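You operate a simulated robot arm through the tools that you are given. There is no shell and no other tool.

You run a simulated two-armed robot. Do the job below in one go: nothing can be reset, and whatever is moved stays where it is left.

## Task
Hold the yellow handheld radio on the top of the field kit stand steady with one hand and press the power button of the yellow handheld radio to switch it on with the other.
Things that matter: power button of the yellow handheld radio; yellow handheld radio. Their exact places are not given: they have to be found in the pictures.

Only the result counts: the job must be done as asked and must still hold three seconds after the hand-in. Knocking over, shifting, dropping, spilling or breaking anything else fails it.

## Robot
Two 7-joint arms with two-finger parallel grippers on one trunk, on a base that moves. Base frame: it is fixed to the floor where the robot stands at the start and does not move with it; the origin is under the middle of the robot, x ahead of it, y to its left, z up; the surface under the hand at the start is at about z = 860. Units: mm, rad, N and s.
The left shoulder is at the start at [73, 182, 1086], the right one opposite. With the tool pointing down near the work surface each hand reaches from about 300 to 760 mm from the robot's upright axis, wherever it stands, measured 20 degrees to its own side. Places, roughly: power button of the yellow handheld radio [500, 0, 900]. Payload 3.91 kg a hand.
The TCP of each hand is the grasp point between the finger pads, 30 mm short of the fingertips. In the tool frame z runs along the fingers and y along their closing line. The gripper opens to 110 mm. The fingers are 20 mm wide and 10 mm thick; the gripper's body (48 by 112 mm) begins 55 mm behind the TCP.
Orientation is that of the tool frame in the base frame, as [roll, pitch, yaw] about the fixed x, y, z axes, in that order (R = Rz(yaw) Ry(pitch) Rx(roll)). With the fingers straight down and closing along the base's y, the tool's x points along the base's -x, its y along +y and its z along -z.

## Interface
- The arms move only by the tool jog_arm. It takes "left_plan", "right_plan" or both (then of equal length, played together; a hand with none holds still); each is a list of rows, each a list of 2 entries, a list of its own where there are three numbers: the shift along the tool's x, y, z in mm, then the turn, a rotation vector about the tool's x, y, z in rad. In form: [[[dx, dy, dz], [wx, wy, wz]], ...]. A call has 1 to 20 rows; each row shifts and turns the commanded pose from where the row before left it, along the tool's axes as they then stand. "left_hand" and "right_hand" are, for a hand that has rows, the gripper command, from -1 (shut) to 1 (fully open), values between in proportion, set as the call begins (left out, the last holds). Each row takes 0.2 s and may step no farther than 50 mm and 0.15 rad from the row before; otherwise, or with a gripper value out of range, the whole call is refused. A pose out of reach is approached as far as the arm can. The call stops where the force on the tool passes 40 N (or 10 N more than at its start, if that is more) or the arm is blocked; 0.2 s more then pass. Each finger travels about 72 mm/s and halts on what it meets, pressing with about 36 N; the grip force reading is that of the motor and also rises with nothing between the fingers. The clock runs only during rows and for 0.2 s after the last one: add rows that do not move to give the fingers time. The reply holds the time, the measured pose of the TCP, the force on the tool along the base axes, the opening and the grip force, in the units named above and with some noise, with the torque about the TCP (base axes, N m) and any sound that the robot's microphone picked up.
- Cameras (640 x 400 px; columns grow to the right, rows downward): "scene" is now at [217.3, -4.5, 1263]; the picture's right is [0.02, -1.00, 0.00], its down [-0.62, -0.01, -0.78] and it looks along [0.78, 0.02, -0.62] (base axes); focal length 254 px, centre (320, 200). "left" rides on the left gripper at [72, -17, -103] in its tool frame; the picture's right is [0.23, 0.97, 0.00], its down [-0.76, 0.18, -0.62] and it looks along [-0.61, 0.14, 0.78] (tool axes); focal length 222 px, centre (320, 200). "right" rides on the right gripper at [72, 17, -103] in its tool frame; the picture's right is [-0.23, 0.97, 0.00], its down [-0.76, -0.18, -0.62] and it looks along [-0.61, -0.14, 0.78] (tool axes); focal length 222 px, centre (320, 200).
- camera(camera): a new picture of that camera. No time passes.
- lift_body(by): moves the trunk up (or, below 0, down) by that many mm; the arms and the scene camera ride with it, the base frame stays. It gives what a move gives, with no picture.
- steer(legs): drives the robot by 1 to 6 legs, each [ahead, left, turn to the left] in mm, mm and rad, along the robot's own axes; the way and the turn of a leg run together, so that a leg with both is an arc; at most 1500 mm and 3.142 rad a leg. The arms and the cameras ride along, it lands a little off, and it stops where it bumps. It gives what a move gives.
- turn_head(pan, tilt): turns the head with the scene camera to pan (to the left, within 1.396 rad either way) and tilt (down, from -0.506 to 1.204), counted from straight ahead of the robot (the tilt from the chest, where the trunk bows). It gives what a move gives.
- pixel_to_xyz(camera, pixels): for up to 12 pixels [column, row] of the newest picture of that camera ("zoom" is the newest enlarged one), the place [x, y, z] in the base frame of the surface seen there, good to about 2 mm, but the place of the scene camera against the robot may be out by one fixed shift of up to 12 mm in any direction. No time passes.
- inspect(camera, box): a new picture of the part [left, top, right, bottom] of that camera's present view, enlarged. No time passes.
- job_done(): hands the job in; it is judged then, once.

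Unless the task says otherwise, let go and move clear before handing in.

The tools are called after ">>>" as a command line: name --argument value ..., lists and objects as JSON in quotes. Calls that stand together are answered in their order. jog_arm: Moves the arms, as the interface text tells. Its arguments: {"type":"object","properties":{"left_plan":{"type":"array","items":{"type":"array"}},"left_hand":{"type":"number"},"right_plan":{"type":"array","items":{"type":"array"}},"right_hand":{"type":"number"}},"required":[]} The other tools are called the same way: lift_body (by) moves the trunk up or down; steer (legs) drives the base; turn_head (pan, tilt) turns the head that bears the scene camera; camera (camera) takes a picture; pixel_to_xyz (camera, pixels) gives the place of the surface under pixels of a picture; inspect (camera, box) takes an enlarged picture of a part of a camera's view; job_done () hands the job in.

At the start:

```text
time: 0.0
left_tcp_pos: [493.8, 287.0, 1050.7]
left_tcp_rot: [3.14, 0.001, -3.14]
left_ft_force: [0.5, 0.0, -0.6]
left_ft_torque: [0.03, 0.01, 0.01]
left_finger_gap: 109.8
left_gripper_force: 0.0
right_tcp_pos: [402.9, -158.4, 1117.5]
right_tcp_rot: [-3.141, 0.001, 3.141]
right_ft_force: [0.6, 0.3, 0.4]
right_ft_torque: [0.03, -0.01, 0.0]
right_finger_gap: 110.0
right_gripper_force: 0.0
trunk travel left (down, up): [-350.0, 164.0]
robot x, y, heading: [-1.6, -2.1, 0.001]
head pan, tilt (commanded): [0.023, 0.668]
```

scene: 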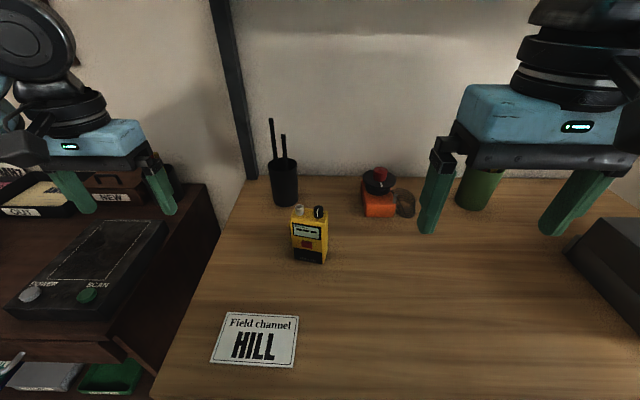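
right: 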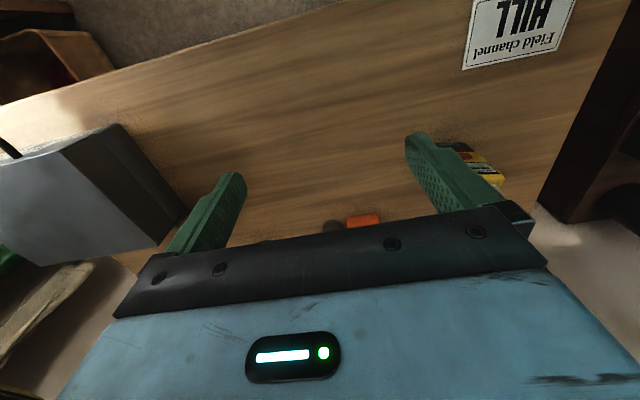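
left: 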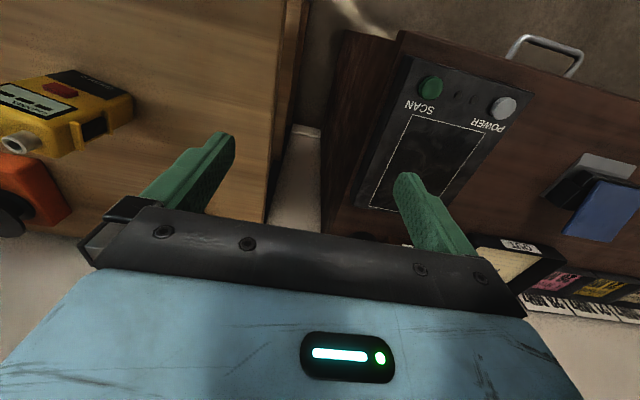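

The yellow radio stands near pixel (310, 235) in the scene picture, with knobs on top and a red thing on its front. I will enlarge it to find the power button.

>>> inspect --camera "scene" --box '[260, 180, 360, 280]'

>>> inspect --camera "left" --box '[0, 40, 160, 200]'

>>> camera --camera "scene"

```text
4.00 times, centred on (310, 230) of scene
```

zoom: 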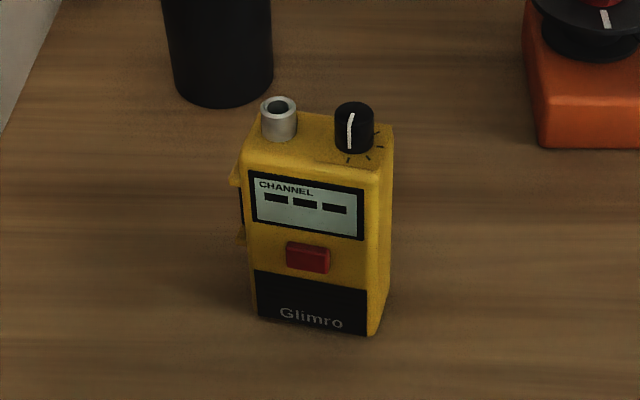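

```text
2.50 times, centred on (80, 120) of left
```

zoom: 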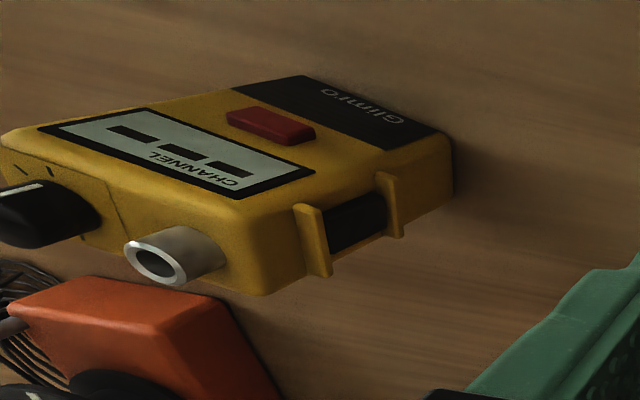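

```text
taken
```

scene: 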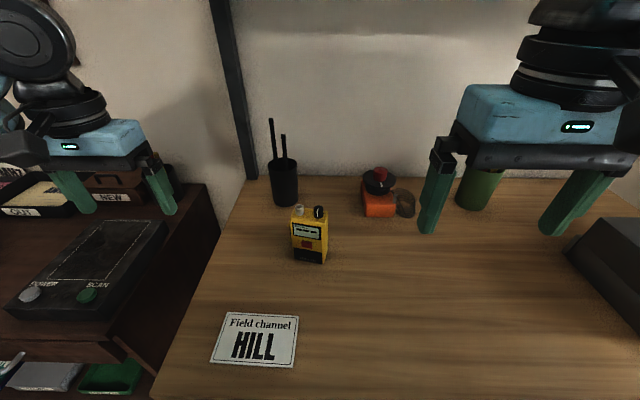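

The radio shows a red button on its front at zoom (307, 257) and a black guarded part on its left side at zoom (240, 210). I will measure its corners and look around it more closely.

>>> inspect --camera "scene" --box '[285, 198, 335, 268]'

>>> pixel_to_xyz --camera "scene" --pixels '[[307, 244], [300, 244], [310, 220], [325, 258], [296, 255], [309, 250], [330, 215], [308, 209], [318, 212], [299, 210], [310, 275], [295, 217]]'

>>> pixel_to_xyz --camera "left" --pixels '[[68, 91], [60, 90], [76, 92], [88, 95], [30, 110], [80, 80], [60, 75], [105, 105], [150, 90], [92, 97], [40, 145], [60, 125]]'

```text
5.71 times, centred on (310, 233) of scene
```

zoom: 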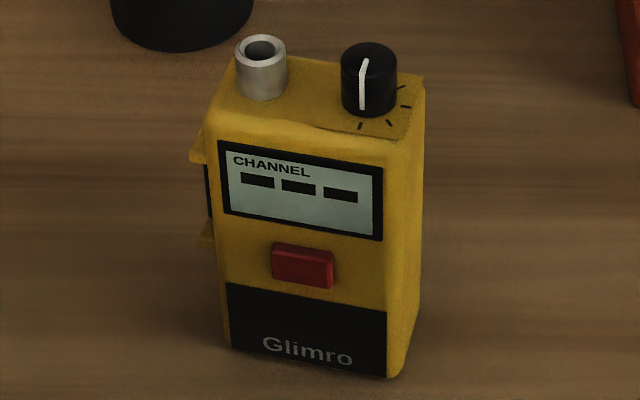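

```text
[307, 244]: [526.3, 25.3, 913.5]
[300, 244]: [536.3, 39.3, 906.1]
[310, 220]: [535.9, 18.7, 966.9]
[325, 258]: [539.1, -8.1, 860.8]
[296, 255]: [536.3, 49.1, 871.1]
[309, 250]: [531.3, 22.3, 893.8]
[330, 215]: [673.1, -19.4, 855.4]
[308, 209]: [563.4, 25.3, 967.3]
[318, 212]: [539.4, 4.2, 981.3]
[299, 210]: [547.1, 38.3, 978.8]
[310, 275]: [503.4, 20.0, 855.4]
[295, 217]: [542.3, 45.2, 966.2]
```

```text
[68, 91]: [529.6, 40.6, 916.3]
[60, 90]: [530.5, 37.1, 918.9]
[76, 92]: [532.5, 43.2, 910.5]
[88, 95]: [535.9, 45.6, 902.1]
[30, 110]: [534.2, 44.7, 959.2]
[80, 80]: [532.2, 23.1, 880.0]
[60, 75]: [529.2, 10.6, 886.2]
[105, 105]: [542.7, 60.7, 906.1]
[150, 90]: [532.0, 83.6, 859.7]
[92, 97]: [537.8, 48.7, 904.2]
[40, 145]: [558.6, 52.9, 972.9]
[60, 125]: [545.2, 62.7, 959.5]
```

The red button is the front control at about (307, 244) in the scene picture, near z 915, and the radio's front is turned about 0.19 rad to the left. The left hand can press from the front and the right hand can hold from above. I will bring the left hand in front of the radio, well clear of it, tilted forward so its camera sees the button.

>>> jog_arm --left_plan '[[[12.8, -39.4, 0], [0, 0, 0]], [[12.8, -39.4, 0], [0, 0, 0]], [[12.8, -39.4, 0], [0, 0, 0]], [[12.8, -39.4, 0], [0, 0, 0]], [[12.8, -39.4, 0], [0, 0, 0]], [[0, 0, 0], [0, 0, 0.095]], [[0, 0, 0], [0, 0, 0.095]], [[0, 0, 0], [0, -0.1455, 0]], [[0, 0, 0], [0, -0.1455, 0]], [[0, 0, 0], [0, -0.1455, 0]], [[0, 0, 0], [0, -0.1455, 0]], [[0, 0, 0], [0, -0.1455, 0]], [[0, 0, 0], [0, -0.1455, 0]]]' --left_hand -1

>>> camera --camera "left"

>>> camera --camera "scene"

```text
time: 2.8
left_tcp_pos: [431.0, 90.7, 1050.7]
left_tcp_rot: [-3.14, 0.876, 2.953]
left_ft_force: [-0.5, -0.7, 0.1]
left_ft_torque: [0.01, 0.0, -0.02]
left_finger_gap: 0.0
left_gripper_force: 35.6
right_tcp_pos: [402.8, -158.6, 1116.6]
right_tcp_rot: [-3.141, 0.0, 3.141]
right_ft_force: [-1.1, 0.5, -0.6]
right_ft_torque: [-0.02, 0.01, -0.01]
right_finger_gap: 109.8
right_gripper_force: 0.0
trunk travel left (down, up): [-350.0, 164.0]
robot x, y, heading: [0.3, -1.9, -0.002]
head pan, tilt (commanded): [0.023, 0.668]
```

```text
taken
```

left: 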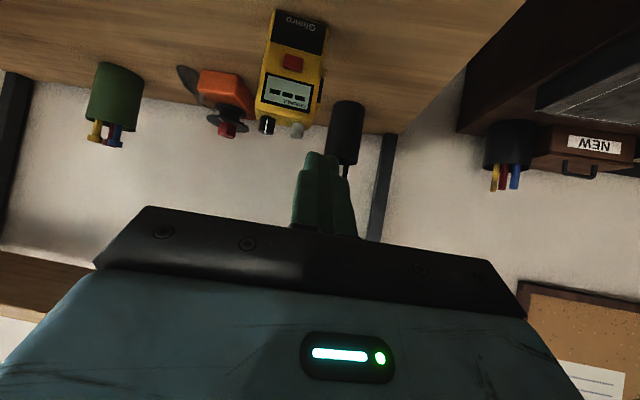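

```text
taken
```

scene: 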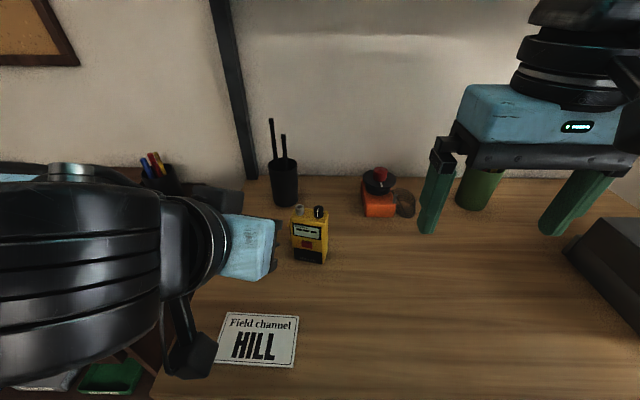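

The left camera now sees the radio upside down, with its front at about (292, 65). The arm reached the tilt with no trouble. I will enlarge and measure the radio in this picture.

>>> inspect --camera "left" --box '[242, 0, 352, 145]'

>>> pixel_to_xyz --camera "left" --pixels '[[293, 62], [286, 61], [300, 64], [272, 50], [320, 55], [266, 100], [315, 105], [290, 75], [295, 12], [323, 45], [285, 114], [345, 20]]'

```text
2.76 times, centred on (297, 72) of left
```

zoom: 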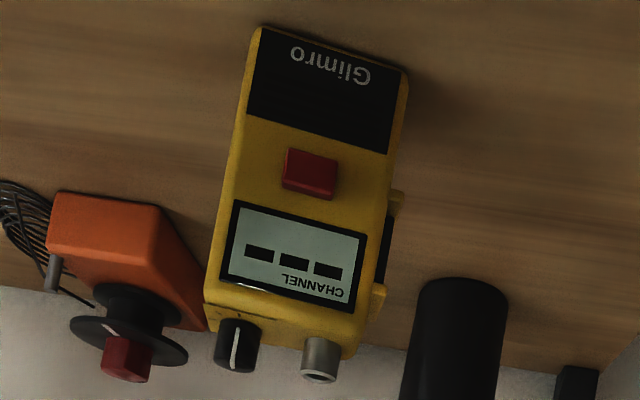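

```text
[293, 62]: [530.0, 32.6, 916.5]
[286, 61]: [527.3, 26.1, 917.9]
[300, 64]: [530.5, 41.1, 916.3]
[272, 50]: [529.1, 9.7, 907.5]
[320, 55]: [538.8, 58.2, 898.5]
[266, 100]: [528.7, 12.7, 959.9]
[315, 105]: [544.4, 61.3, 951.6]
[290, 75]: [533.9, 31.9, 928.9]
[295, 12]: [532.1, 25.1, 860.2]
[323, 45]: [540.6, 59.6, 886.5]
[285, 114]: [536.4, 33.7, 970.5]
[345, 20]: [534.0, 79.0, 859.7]
```

The red button is centred at about zoom (309, 172). I will measure its corners, the front face and the sides through the enlarged picture.

>>> pixel_to_xyz --camera "zoom" --pixels '[[310, 173], [290, 155], [333, 163], [328, 193], [286, 184], [245, 150], [385, 175], [225, 290], [360, 310], [387, 250], [400, 200], [380, 300]]'

>>> pixel_to_xyz --camera "zoom" --pixels '[[320, 372], [237, 360], [320, 350], [240, 328], [310, 215], [310, 135], [262, 40], [400, 80], [395, 130], [250, 100], [215, 310], [350, 345]]'

>>> inspect --camera "right" --box '[400, 110, 560, 210]'

```text
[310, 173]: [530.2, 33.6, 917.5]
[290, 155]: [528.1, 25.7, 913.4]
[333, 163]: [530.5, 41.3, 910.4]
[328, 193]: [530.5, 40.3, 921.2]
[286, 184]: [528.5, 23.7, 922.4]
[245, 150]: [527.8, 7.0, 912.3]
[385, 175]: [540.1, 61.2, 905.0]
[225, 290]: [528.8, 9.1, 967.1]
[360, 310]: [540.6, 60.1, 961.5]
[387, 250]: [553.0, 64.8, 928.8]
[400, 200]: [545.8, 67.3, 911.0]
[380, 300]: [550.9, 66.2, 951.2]
```

```text
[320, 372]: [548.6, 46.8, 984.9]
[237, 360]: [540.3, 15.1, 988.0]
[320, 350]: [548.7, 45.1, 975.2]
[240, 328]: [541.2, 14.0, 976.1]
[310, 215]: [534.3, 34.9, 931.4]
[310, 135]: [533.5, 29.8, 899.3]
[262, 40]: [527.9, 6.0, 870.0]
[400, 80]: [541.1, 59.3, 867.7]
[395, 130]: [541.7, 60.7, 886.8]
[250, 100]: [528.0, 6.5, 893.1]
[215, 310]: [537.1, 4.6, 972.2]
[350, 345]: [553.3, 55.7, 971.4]
```

```text
4.00 times, centred on (480, 160) of right
```

zoom: 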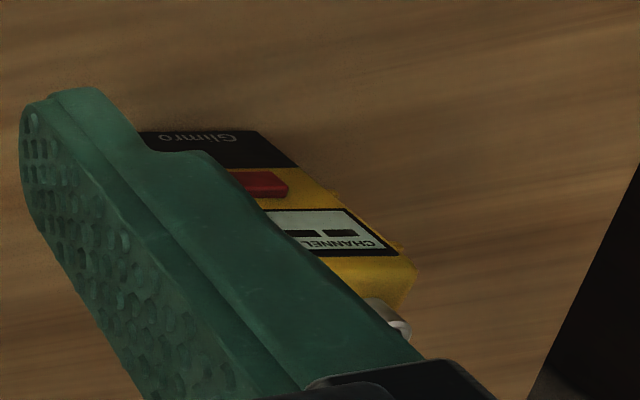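

The front face runs from about (528, 6) to (541, 60), so the radio is turned about 0.225 rad. The button's centre is near (529.5, 33, 917) and it stands about 4 mm proud of the face. I will lower the left hand to a staging place in front of the button, then bring the right hand over the radio.

>>> jog_arm --left_plan '[[[0, 0, 0], [0.0284, 0, 0.0237]], [[20.7, -8.7, 20.5], [0, 0, 0]], [[20.7, -8.7, 20.5], [0, 0, 0]], [[20.7, -8.7, 20.5], [0, 0, 0]], [[20.7, -8.7, 20.5], [0, 0, 0]]]'

>>> camera --camera "scene"

>>> camera --camera "left"

```text
time: 4.0
left_tcp_pos: [433.3, 54.2, 934.5]
left_tcp_rot: [3.141, 0.875, 2.917]
left_ft_force: [0.1, -0.5, 0.3]
left_ft_torque: [0.0, 0.03, 0.0]
left_finger_gap: 0.2
left_gripper_force: 35.7
right_tcp_pos: [402.4, -158.5, 1115.4]
right_tcp_rot: [-3.141, 0.0, 3.141]
right_ft_force: [-0.6, -0.5, -0.5]
right_ft_torque: [0.03, 0.02, -0.01]
right_finger_gap: 109.7
right_gripper_force: 0.0
trunk travel left (down, up): [-350.0, 164.0]
robot x, y, heading: [-0.8, -1.9, -0.001]
head pan, tilt (commanded): [0.023, 0.668]
```

```text
taken
```

scene: 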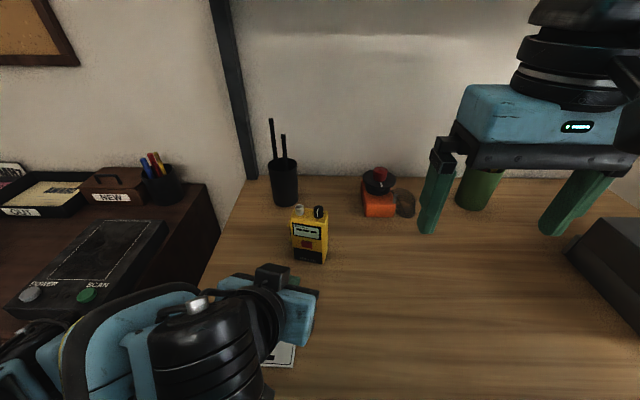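

```text
taken
```

left: 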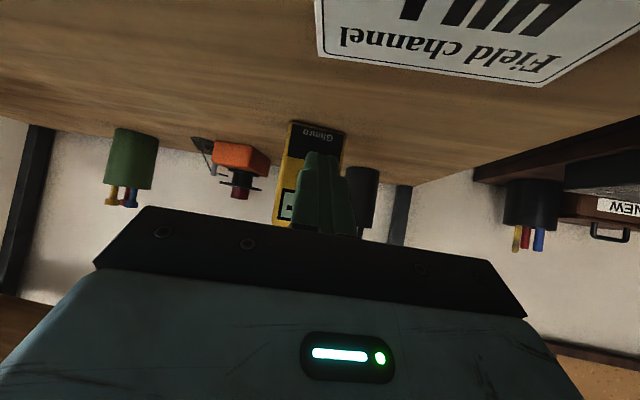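

The left hand is staged in front of the radio (fingers at left picture (320, 195)), and the scene view to the radio is free. I will check the antenna cup behind it at (285, 180) and move the right hand above the radio.

>>> pixel_to_xyz --camera "scene" --pixels '[[271, 122], [273, 150], [283, 140], [284, 180], [298, 185], [284, 203], [380, 172], [365, 200], [378, 183]]'

>>> jog_arm --right_plan '[[[-24.8, 31.9, 0], [0, 0, 0]], [[-24.8, 31.9, 0], [0, 0, 0]], [[-24.8, 31.9, 0], [0, 0, 0]], [[-24.8, 31.9, 0], [0, 0, 0]], [[-24.8, 31.9, 0], [0, 0, 0]], [[-24.8, 31.9, 0], [0, 0, 0]], [[0, 0, 0], [0, 0, 0.1125]], [[0, 0, 0], [0, 0, 0.1125]]]' --right_hand 1

>>> camera --camera "scene"

>>> camera --camera "right"

```text
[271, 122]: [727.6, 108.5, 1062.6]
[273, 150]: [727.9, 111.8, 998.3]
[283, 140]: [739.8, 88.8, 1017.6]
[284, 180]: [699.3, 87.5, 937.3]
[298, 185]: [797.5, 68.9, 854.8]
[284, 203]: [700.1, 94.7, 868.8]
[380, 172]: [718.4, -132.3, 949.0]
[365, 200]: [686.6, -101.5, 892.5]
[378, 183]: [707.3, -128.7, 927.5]
```

```text
time: 5.8
left_tcp_pos: [433.2, 53.2, 935.6]
left_tcp_rot: [-3.139, 0.873, 2.918]
left_ft_force: [-0.4, 0.3, -0.4]
left_ft_torque: [-0.02, 0.01, 0.0]
left_finger_gap: 0.0
left_gripper_force: 35.8
right_tcp_pos: [551.6, 31.9, 1114.9]
right_tcp_rot: [3.141, -0.001, 2.916]
right_ft_force: [0.2, -0.9, 0.3]
right_ft_torque: [0.0, 0.01, -0.01]
right_finger_gap: 109.9
right_gripper_force: 0.0
trunk travel left (down, up): [-350.0, 164.0]
robot x, y, heading: [3.6, -1.6, -0.003]
head pan, tilt (commanded): [0.023, 0.668]
```

```text
taken
```

scene: 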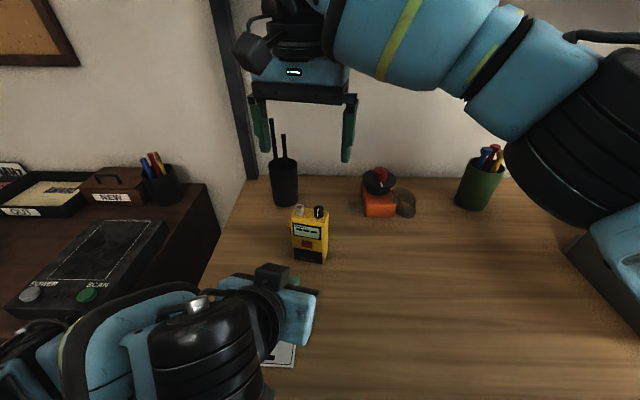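

```text
taken
```

right: 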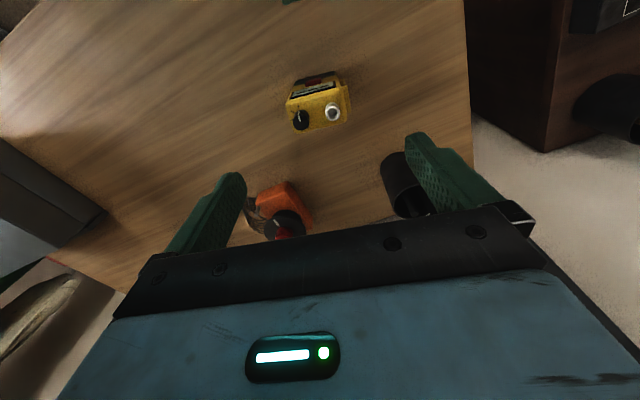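

The right hand hangs over the radio, which shows at (318, 100) in the right picture between the fingers. I will enlarge it and measure the top outline to centre the grip.

>>> inspect --camera "right" --box '[278, 62, 358, 137]'

```text
5.33 times, centred on (318, 100) of right
```

zoom: 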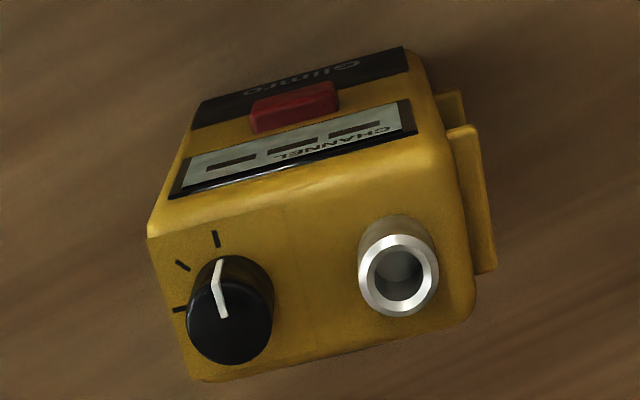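

From above I see the top's corners, and the two guard fins on the +y side at zoom (478, 200). I will measure them.

>>> pixel_to_xyz --camera "zoom" --pixels '[[155, 238], [200, 372], [465, 305], [440, 170], [300, 320], [310, 210], [480, 150], [488, 262], [455, 110], [398, 240], [230, 340], [400, 310]]'

>>> pixel_to_xyz --camera "zoom" --pixels '[[294, 106], [262, 112], [330, 98], [458, 200], [470, 200], [485, 200], [165, 210], [190, 120], [320, 350], [320, 300], [150, 300], [520, 200]]'

```text
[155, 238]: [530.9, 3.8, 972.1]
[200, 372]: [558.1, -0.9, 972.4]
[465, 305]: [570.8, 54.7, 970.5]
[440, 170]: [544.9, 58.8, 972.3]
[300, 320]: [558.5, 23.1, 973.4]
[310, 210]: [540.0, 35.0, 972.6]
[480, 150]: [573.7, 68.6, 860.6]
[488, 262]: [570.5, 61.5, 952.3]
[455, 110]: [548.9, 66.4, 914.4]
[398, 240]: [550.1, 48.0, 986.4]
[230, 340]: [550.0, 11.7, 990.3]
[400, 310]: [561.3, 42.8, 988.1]
```

```text
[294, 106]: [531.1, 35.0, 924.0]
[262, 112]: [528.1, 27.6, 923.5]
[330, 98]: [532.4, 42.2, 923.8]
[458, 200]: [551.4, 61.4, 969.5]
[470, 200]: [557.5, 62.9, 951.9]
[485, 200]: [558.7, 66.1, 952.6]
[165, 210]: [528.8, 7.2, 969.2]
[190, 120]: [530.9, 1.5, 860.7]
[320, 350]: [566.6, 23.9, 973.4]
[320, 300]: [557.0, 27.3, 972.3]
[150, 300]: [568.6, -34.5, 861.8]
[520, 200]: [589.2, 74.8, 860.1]
```

The top corners average to (551, 29) and the fins reach about 7 mm past the +y side, so the hand is centred within 1–2 mm. I will lower the right hand with open fingers to just above the grip height and check.

>>> jog_arm --right_plan '[[[0, 0.3, 40], [0, 0, 0]], [[0, 0.3, 40], [0, 0, 0]], [[0, 0.3, 35], [0, 0, 0]], [[0, 0.3, 25], [0, 0, 0]], [[0, 0, 14], [0, 0, 0]]]' --right_hand 1

>>> camera --camera "scene"

>>> camera --camera "right"

>>> camera --camera "left"

```text
time: 7.0
left_tcp_pos: [432.7, 54.4, 935.5]
left_tcp_rot: [-3.141, 0.872, 2.916]
left_ft_force: [0.3, -0.1, 0.5]
left_ft_torque: [-0.03, 0.02, 0.02]
left_finger_gap: 0.3
left_gripper_force: 36.2
right_tcp_pos: [551.5, 33.6, 962.7]
right_tcp_rot: [3.141, 0.0, 2.915]
right_ft_force: [-0.3, 0.3, 0.9]
right_ft_torque: [0.03, 0.0, -0.02]
right_finger_gap: 110.3
right_gripper_force: 0.1
trunk travel left (down, up): [-350.0, 164.0]
robot x, y, heading: [-1.6, 3.1, -0.003]
head pan, tilt (commanded): [0.023, 0.668]
```

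```text
taken
```

scene: 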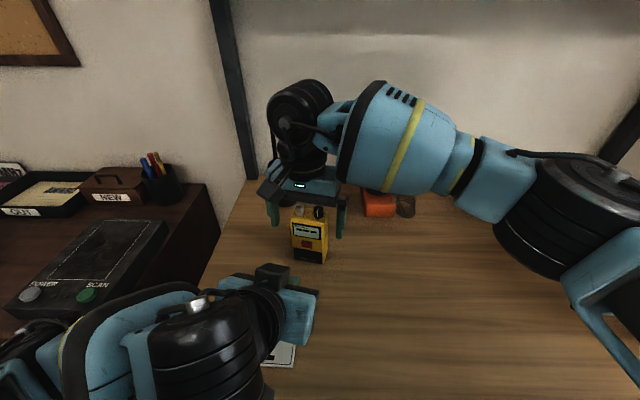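

```text
taken
```

right: 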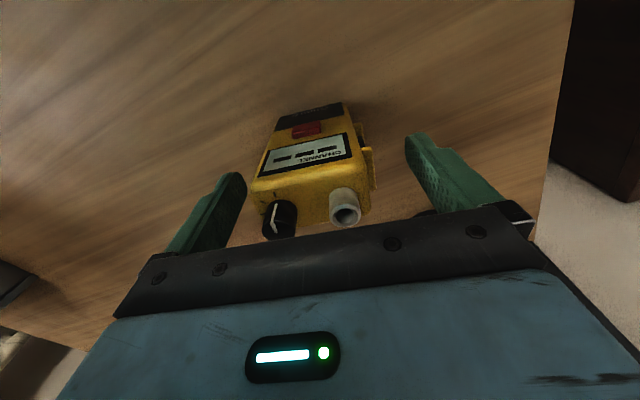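

```text
taken
```

left: 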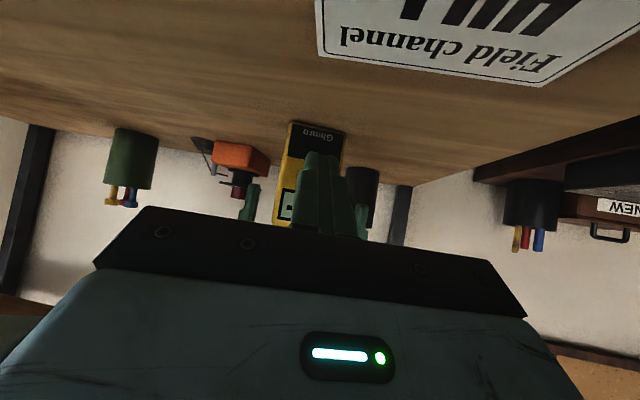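

The radio sits between the open right fingers, with its knobs below the palm (right picture (345, 205)). I will lower 15 mm more and partly close the fingers to check clearance on both sides.

>>> jog_arm --right_plan '[[[0, 0, 8], [0, 0, 0]], [[0, 0, 7.5], [0, 0, 0]], [[0, 0, 0], [0, 0, 0]]]' --right_hand 0.42

>>> camera --camera "right"

>>> inspect --camera "scene" --box '[260, 170, 360, 280]'

```text
time: 7.8
left_tcp_pos: [431.8, 54.1, 934.6]
left_tcp_rot: [3.141, 0.871, 2.917]
left_ft_force: [-0.4, 0.2, -0.7]
left_ft_torque: [-0.01, 0.0, 0.01]
left_finger_gap: 0.0
left_gripper_force: 36.1
right_tcp_pos: [550.6, 33.5, 945.5]
right_tcp_rot: [3.141, 0.001, 2.918]
right_ft_force: [0.3, -0.5, 1.0]
right_ft_torque: [0.01, 0.01, 0.01]
right_finger_gap: 78.1
right_gripper_force: 0.0
trunk travel left (down, up): [-350.0, 164.0]
robot x, y, heading: [-3.0, -2.4, -0.001]
head pan, tilt (commanded): [0.023, 0.668]
```

```text
taken
```

right: 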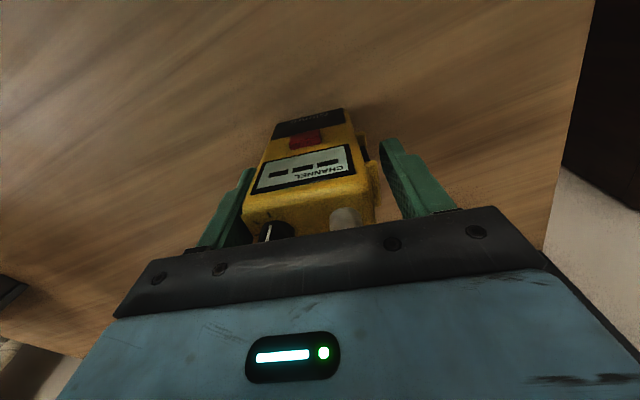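

```text
3.64 times, centred on (310, 225) of scene
```

zoom: 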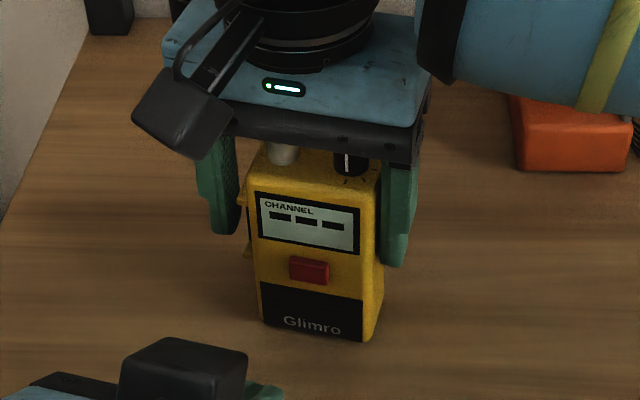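

Both fingers are near the sides with a gap of 78 mm around a width of about 65 mm, and nothing is touched. I will now close the right hand on the radio.

>>> jog_arm --right_plan '[[[0, 0, 0], [0, 0, 0]], [[0, 0, 0], [0, 0, 0]], [[0, 0, 0], [0, 0, 0]], [[0, 0, 0], [0, 0, 0]]]' --right_hand -1

>>> camera --camera "right"

>>> inspect --camera "scene" --box '[260, 170, 360, 280]'

```text
time: 8.8
left_tcp_pos: [432.5, 53.4, 935.9]
left_tcp_rot: [-3.139, 0.872, 2.917]
left_ft_force: [-0.4, 0.2, -0.1]
left_ft_torque: [0.0, -0.03, -0.01]
left_finger_gap: 0.0
left_gripper_force: 36.2
right_tcp_pos: [551.2, 34.4, 946.2]
right_tcp_rot: [3.142, -0.001, 2.917]
right_ft_force: [-0.2, -0.3, -0.1]
right_ft_torque: [0.08, -0.01, -0.02]
right_finger_gap: 69.8
right_gripper_force: 36.4
trunk travel left (down, up): [-350.0, 164.0]
robot x, y, heading: [-0.4, 1.6, -0.008]
head pan, tilt (commanded): [0.023, 0.668]
```

```text
taken
```

right: 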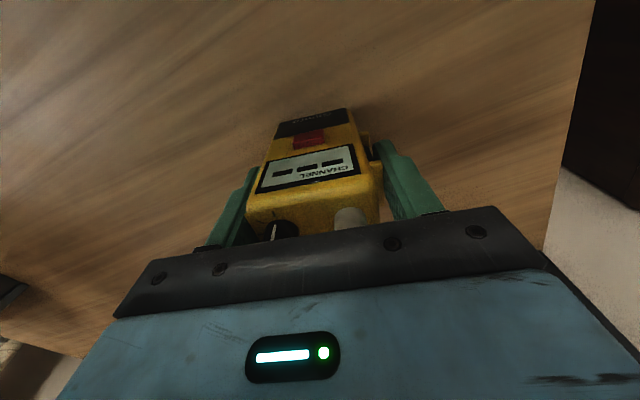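

```text
3.64 times, centred on (310, 225) of scene
```

zoom: 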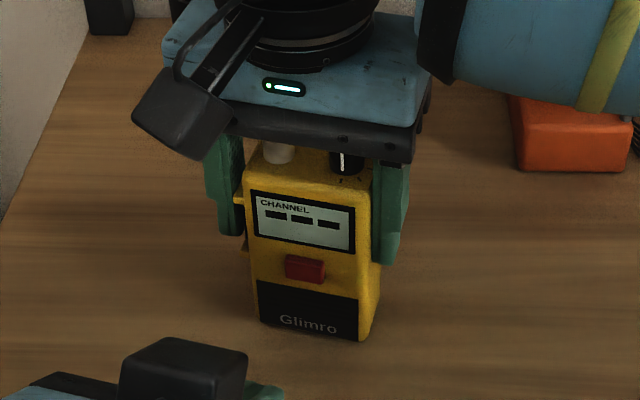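

The right hand now holds the radio at a 69.8 mm gap with a 36 N grip, and the radio moved only about 1 to 2 mm. I will measure the button again before pressing.

>>> inspect --camera "right" --box '[260, 100, 390, 181]'

>>> inspect --camera "left" --box '[260, 110, 380, 240]'

```text
4.92 times, centred on (325, 140) of right
```

zoom: 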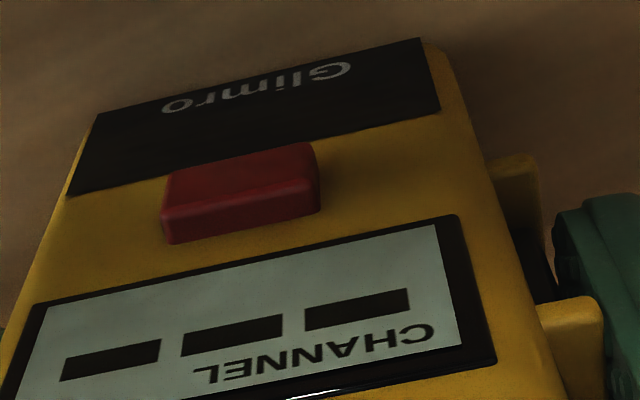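

```text
3.08 times, centred on (320, 175) of left
```

zoom: 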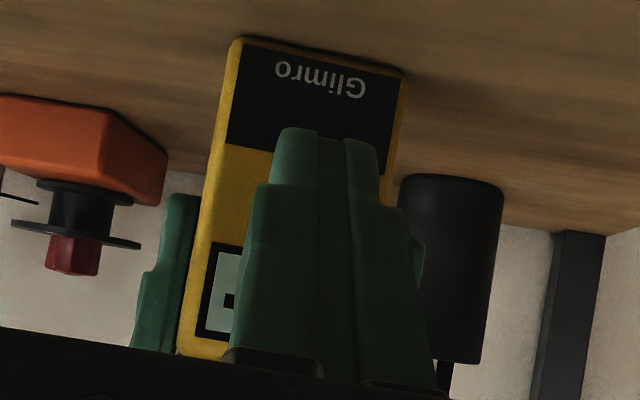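

The button shows clearly in the right zoom at about (240, 182), and the radio stays upright. I will measure it through the plain right picture, converting to pixel (309, 136).

>>> pixel_to_xyz --camera "right" --pixels '[[308.7, 136.3], [296, 137.5], [321, 132.5], [296, 141.5], [322, 136.5], [290, 150], [330, 145], [280, 130], [345, 120], [270, 180], [350, 165]]'

>>> inspect --camera "scene" --box '[290, 210, 330, 265]'

```text
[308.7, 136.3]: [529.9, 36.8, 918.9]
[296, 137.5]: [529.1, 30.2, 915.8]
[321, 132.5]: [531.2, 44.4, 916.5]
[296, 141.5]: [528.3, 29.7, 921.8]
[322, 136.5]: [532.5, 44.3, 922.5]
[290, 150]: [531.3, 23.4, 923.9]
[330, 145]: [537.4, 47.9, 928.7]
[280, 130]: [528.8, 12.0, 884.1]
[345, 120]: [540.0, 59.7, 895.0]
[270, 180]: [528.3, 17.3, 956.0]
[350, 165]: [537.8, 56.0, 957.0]
```

```text
7.27 times, centred on (310, 238) of scene
```

zoom: 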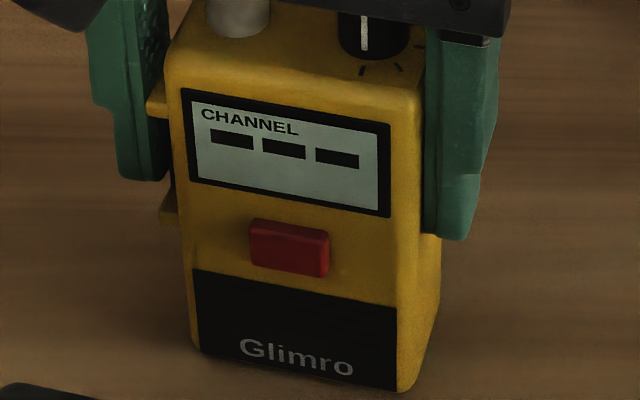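

The held button's centre is now at about (530, 37, 918.5), about 5 mm more along the radio's width than my left fingertip line. I will bring the left hand to about 12 mm short of the button with that correction.

>>> jog_arm --left_plan '[[[-11.0, 1.67, 16.0], [0, 0, 0]], [[-11.0, 1.67, 16.0], [0, 0, 0]], [[-11.0, 1.67, 16.0], [0, 0, 0]]]' --left_hand -1

>>> inspect --camera "scene" --box '[280, 200, 340, 275]'

>>> inspect --camera "right" --box '[240, 60, 400, 190]'

>>> camera --camera "left"

```text
time: 9.6
left_tcp_pos: [491.5, 45.7, 929.2]
left_tcp_rot: [3.142, 0.871, 2.916]
left_ft_force: [0.3, -0.9, -0.4]
left_ft_torque: [0.02, -0.03, -0.01]
left_finger_gap: 0.4
left_gripper_force: 36.0
right_tcp_pos: [552.1, 34.3, 945.4]
right_tcp_rot: [-3.141, 0.001, 2.915]
right_ft_force: [0.4, -0.5, 0.0]
right_ft_torque: [0.02, -0.04, 0.03]
right_finger_gap: 69.9
right_gripper_force: 36.3
trunk travel left (down, up): [-350.0, 164.0]
robot x, y, heading: [-5.3, 0.5, -0.0]
head pan, tilt (commanded): [0.023, 0.668]
```

```text
5.33 times, centred on (310, 238) of scene
```

zoom: 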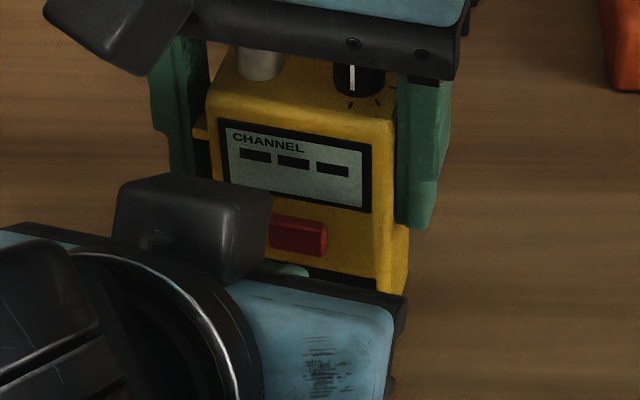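

```text
3.08 times, centred on (320, 125) of right
```

zoom: 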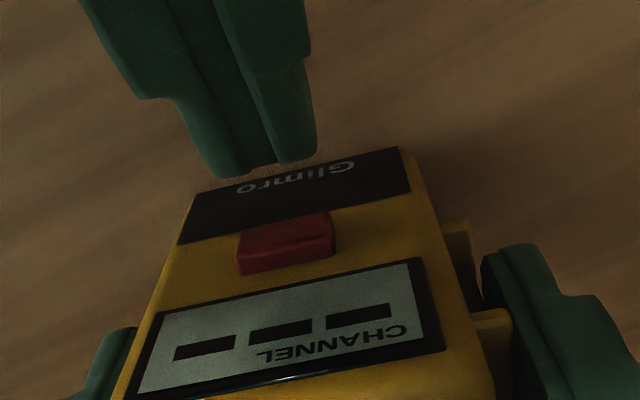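

```text
taken
```

left: 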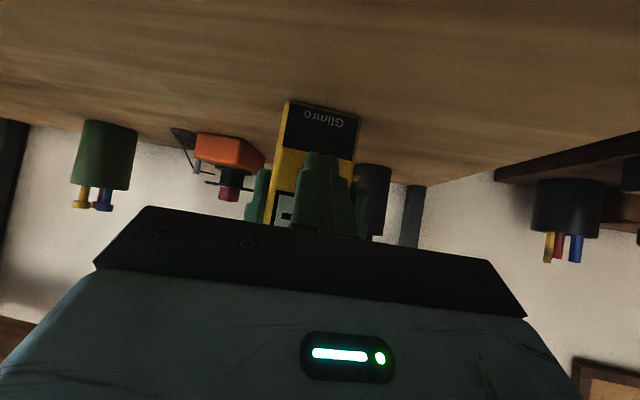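

The left fingertips hang just in front of the button in the right zoom (tips at (240, 165) and (297, 155), button at (287, 235)). I will measure both to check sideways alignment and height.

>>> pixel_to_xyz --camera "zoom" --pixels '[[240, 165], [222, 165], [255, 160], [285, 155], [310, 150], [297, 135], [225, 140], [287, 235], [245, 240], [328, 222], [285, 262], [270, 150]]'

```text
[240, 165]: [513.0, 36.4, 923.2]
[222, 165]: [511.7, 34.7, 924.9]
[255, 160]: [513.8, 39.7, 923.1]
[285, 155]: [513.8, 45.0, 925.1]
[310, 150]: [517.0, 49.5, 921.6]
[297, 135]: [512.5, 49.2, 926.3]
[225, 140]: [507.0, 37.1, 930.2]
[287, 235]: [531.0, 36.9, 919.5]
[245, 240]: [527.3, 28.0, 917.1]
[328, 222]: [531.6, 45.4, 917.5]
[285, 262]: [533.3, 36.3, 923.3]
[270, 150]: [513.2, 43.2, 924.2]
```

The fingertip centre is about 1.5 mm to the +y side of the button centre, at about the right height, with roughly 13 mm to go. I will correct sideways and advance about 10 mm, straight into the face.

>>> jog_arm --left_plan '[[[-2.14, -0.5, 2.55], [0, 0, 0]], [[-2.14, -0.5, 2.55], [0, 0, 0]], [[-2.14, -0.3, 2.55], [0, 0, 0]]]'

>>> inspect --camera "right" --box '[260, 80, 380, 155]'

>>> pixel_to_xyz --camera "zoom" --pixels '[[240, 165], [300, 200], [320, 230], [280, 240], [340, 220]]'

```text
time: 10.4
left_tcp_pos: [500.8, 40.2, 929.5]
left_tcp_rot: [-3.141, 0.872, 2.917]
left_ft_force: [0.2, -0.5, 0.3]
left_ft_torque: [0.01, 0.0, 0.04]
left_finger_gap: 0.0
left_gripper_force: 35.6
right_tcp_pos: [550.5, 33.6, 946.6]
right_tcp_rot: [-3.142, 0.0, 2.916]
right_ft_force: [-0.3, -0.5, 0.5]
right_ft_torque: [-0.04, 0.03, -0.01]
right_finger_gap: 69.6
right_gripper_force: 35.6
trunk travel left (down, up): [-350.0, 164.0]
robot x, y, heading: [-2.4, -0.4, -0.001]
head pan, tilt (commanded): [0.023, 0.668]
```

```text
5.33 times, centred on (320, 118) of right
```

zoom: 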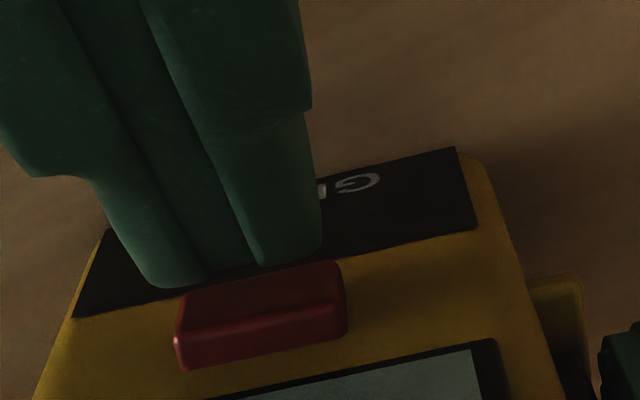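

```text
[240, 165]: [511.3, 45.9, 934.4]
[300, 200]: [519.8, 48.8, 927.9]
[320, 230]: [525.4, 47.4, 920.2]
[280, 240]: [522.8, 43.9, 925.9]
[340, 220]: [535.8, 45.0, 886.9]
```

The fingertips are about 3 mm from the button and lined up with it in the right zoom (tips (145–322, 245–285), button (180–345, 265–370)). I will press on in 1.5 mm steps and watch force and sound.

>>> jog_arm --left_plan '[[[-0.965, 0, 1.15], [0, 0, 0]], [[-0.965, 0, 1.15], [0, 0, 0]], [[-0.965, 0, 1.15], [0, 0, 0]]]'

>>> inspect --camera "right" --box '[260, 80, 380, 155]'

```text
time: 11.2
left_tcp_pos: [505.3, 44.6, 932.9]
left_tcp_rot: [-3.142, 0.882, 2.921]
left_ft_force: [-7.6, -0.3, -1.7]
left_ft_torque: [-0.01, 0.12, -0.03]
left_finger_gap: 0.1
left_gripper_force: 35.4
right_tcp_pos: [551.0, 37.9, 947.5]
right_tcp_rot: [3.14, 0.003, 2.915]
right_ft_force: [7.0, 1.4, -0.1]
right_ft_torque: [0.02, -0.14, 0.01]
right_finger_gap: 69.9
right_gripper_force: 36.0
trunk travel left (down, up): [-350.0, 164.0]
robot x, y, heading: [-1.1, -0.5, -0.003]
head pan, tilt (commanded): [0.023, 0.668]
heard: click
```

```text
5.33 times, centred on (320, 118) of right
```

zoom: 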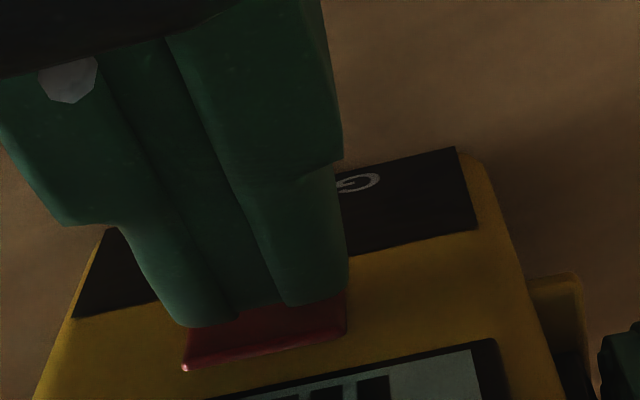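

A click was heard with about 7.6 N on the left hand, and the button is pressed in. I will look at the display before releasing, without pressing any further.

>>> inspect --camera "scene" --box '[280, 200, 340, 275]'

>>> camera --camera "right"

```text
5.33 times, centred on (310, 238) of scene
```

zoom: 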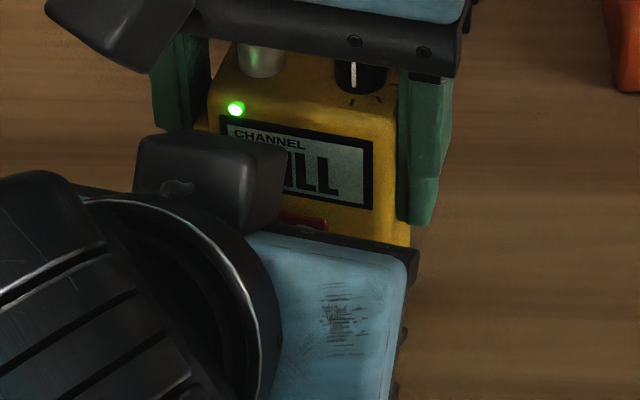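

```text
taken
```

right: 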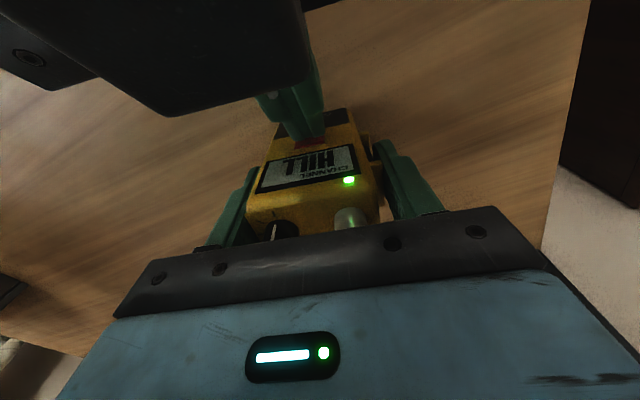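

The radio is on: the LED is green (scene zoom (235, 108)) and the display reads HILL. I will draw the left hand straight back from the button while the right hand still holds the radio.

>>> jog_arm --left_plan '[[[1.93, 0, -2.3], [0, 0, 0]], [[3.2, 0, -3.8], [0, 0, 0]], [[9.6, 0, -11.5], [0, 0, 0]], [[16, 0, -19.2], [0, 0, 0]], [[16, 0, -19.2], [0, 0, 0]]]'

>>> inspect --camera "scene" --box '[270, 190, 350, 275]'

>>> inspect --camera "right" --box '[240, 90, 400, 250]'

```text
time: 12.4
left_tcp_pos: [467.0, 89.2, 990.0]
left_tcp_rot: [3.036, 1.043, 2.888]
left_ft_force: [-0.4, -0.5, 0.1]
left_ft_torque: [0.01, -0.02, 0.0]
left_finger_gap: 0.1
left_gripper_force: 36.1
right_tcp_pos: [552.5, 41.3, 946.0]
right_tcp_rot: [-3.138, 0.003, 2.919]
right_ft_force: [0.8, -0.4, -0.6]
right_ft_torque: [0.1, -0.03, 0.02]
right_finger_gap: 69.5
right_gripper_force: 35.6
trunk travel left (down, up): [-350.0, 164.0]
robot x, y, heading: [3.7, 4.9, 0.007]
head pan, tilt (commanded): [0.023, 0.668]
stopped in row 5 (left hand): the arm was blocked; the commanded pose is now the measured one
```

```text
4.71 times, centred on (310, 232) of scene
```

zoom: 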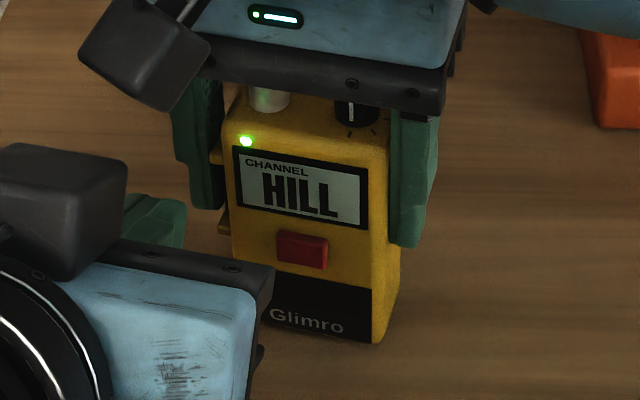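

```text
2.50 times, centred on (320, 170) of right
```

zoom: 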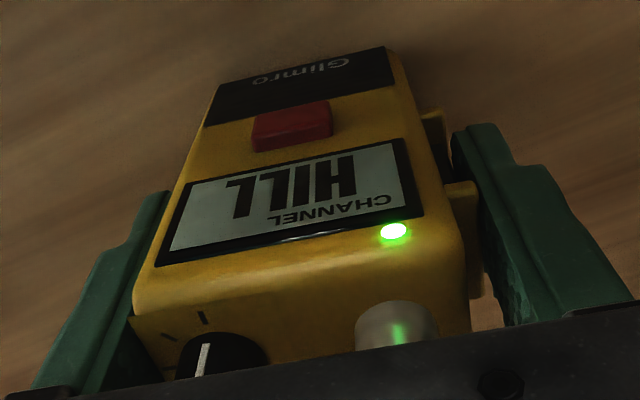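

The radio stays on (HILL, green LED), but the left arm was blocked in its last retreat row and swung to (467, 89, 990). I need to see what it meets before moving again.

>>> camera --camera "scene"

>>> camera --camera "left"

>>> camera --camera "right"

```text
taken
```

scene: 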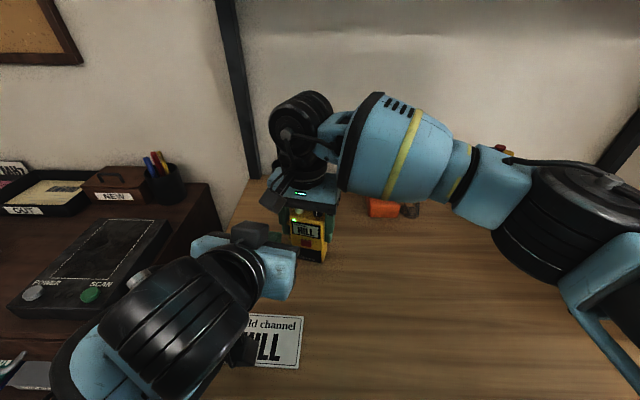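

```text
taken
```

left: 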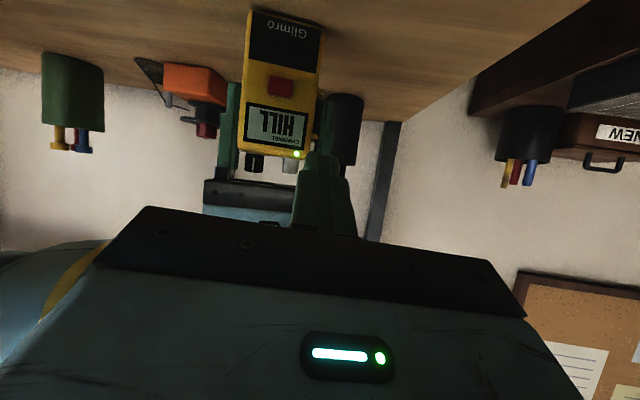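

```text
taken
```

right: 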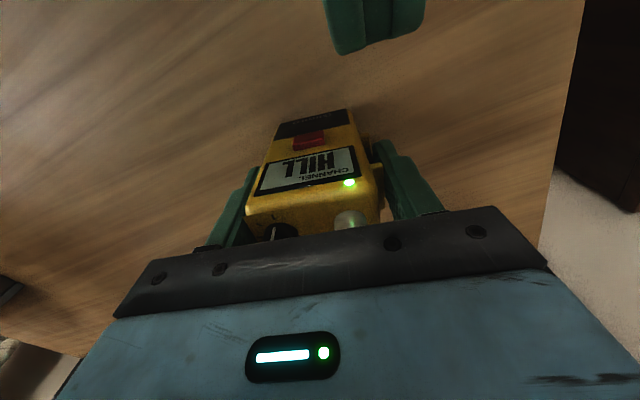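

The radio has not moved in the hand and stays on, but the base has turned about 0.01 rad and the left forearm sits higher than before. I will turn the head down and left to see what the left elbow or forearm is touching.

>>> turn_head --pan 0.6 --tilt 1.0

>>> camera --camera "scene"

```text
time: 13.4
left_tcp_pos: [468.0, 89.2, 990.5]
left_tcp_rot: [3.042, 1.039, 2.887]
left_ft_force: [-0.4, 0.1, 0.2]
left_ft_torque: [-0.01, 0.0, -0.01]
left_finger_gap: 0.0
left_gripper_force: 35.9
right_tcp_pos: [552.8, 43.3, 948.5]
right_tcp_rot: [-3.134, 0.006, 2.918]
right_ft_force: [0.5, -0.4, 0.3]
right_ft_torque: [0.01, 0.02, 0.0]
right_finger_gap: 69.6
right_gripper_force: 35.9
trunk travel left (down, up): [-350.0, 164.0]
robot x, y, heading: [0.4, -0.1, 0.005]
head pan, tilt (commanded): [0.6, 1.0]
```

```text
taken
```

scene: 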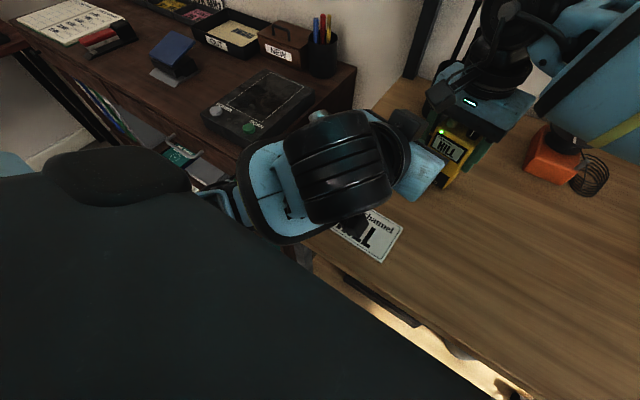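

The right hand reading has crept to y 43, so the contact matters. I will enlarge the area where the two hands meet, around (420, 130), before choosing the relief direction.

>>> inspect --camera "scene" --box '[350, 60, 530, 220]'

>>> pixel_to_xyz --camera "scene" --pixels '[[405, 120], [425, 165], [447, 92], [395, 145], [330, 120], [340, 200], [265, 200], [225, 195], [445, 150], [450, 160], [195, 180], [380, 215]]'

>>> inspect --camera "scene" --box '[160, 80, 420, 280]'

```text
2.50 times, centred on (440, 140) of scene
```

zoom: 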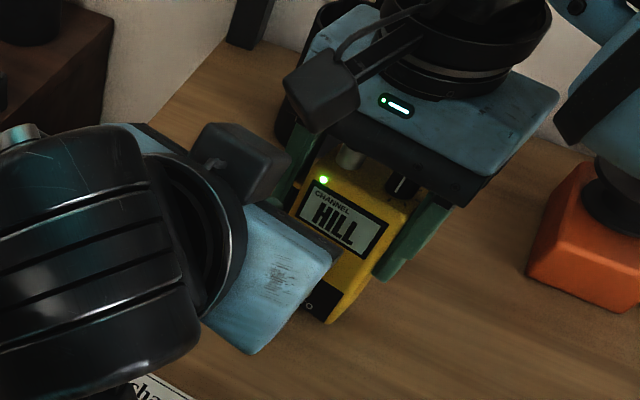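

```text
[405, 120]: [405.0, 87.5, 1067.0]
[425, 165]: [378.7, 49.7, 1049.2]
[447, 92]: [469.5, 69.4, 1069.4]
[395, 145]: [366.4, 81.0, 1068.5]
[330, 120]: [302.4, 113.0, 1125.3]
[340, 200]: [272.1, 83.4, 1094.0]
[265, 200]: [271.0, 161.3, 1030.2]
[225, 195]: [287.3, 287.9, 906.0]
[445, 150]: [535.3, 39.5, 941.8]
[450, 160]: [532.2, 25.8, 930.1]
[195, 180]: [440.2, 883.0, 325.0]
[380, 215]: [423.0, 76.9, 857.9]
```

```text
2.00 times, centred on (290, 180) of scene
```

zoom: 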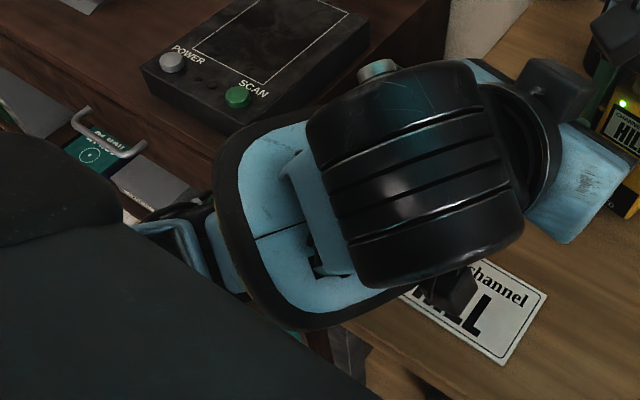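

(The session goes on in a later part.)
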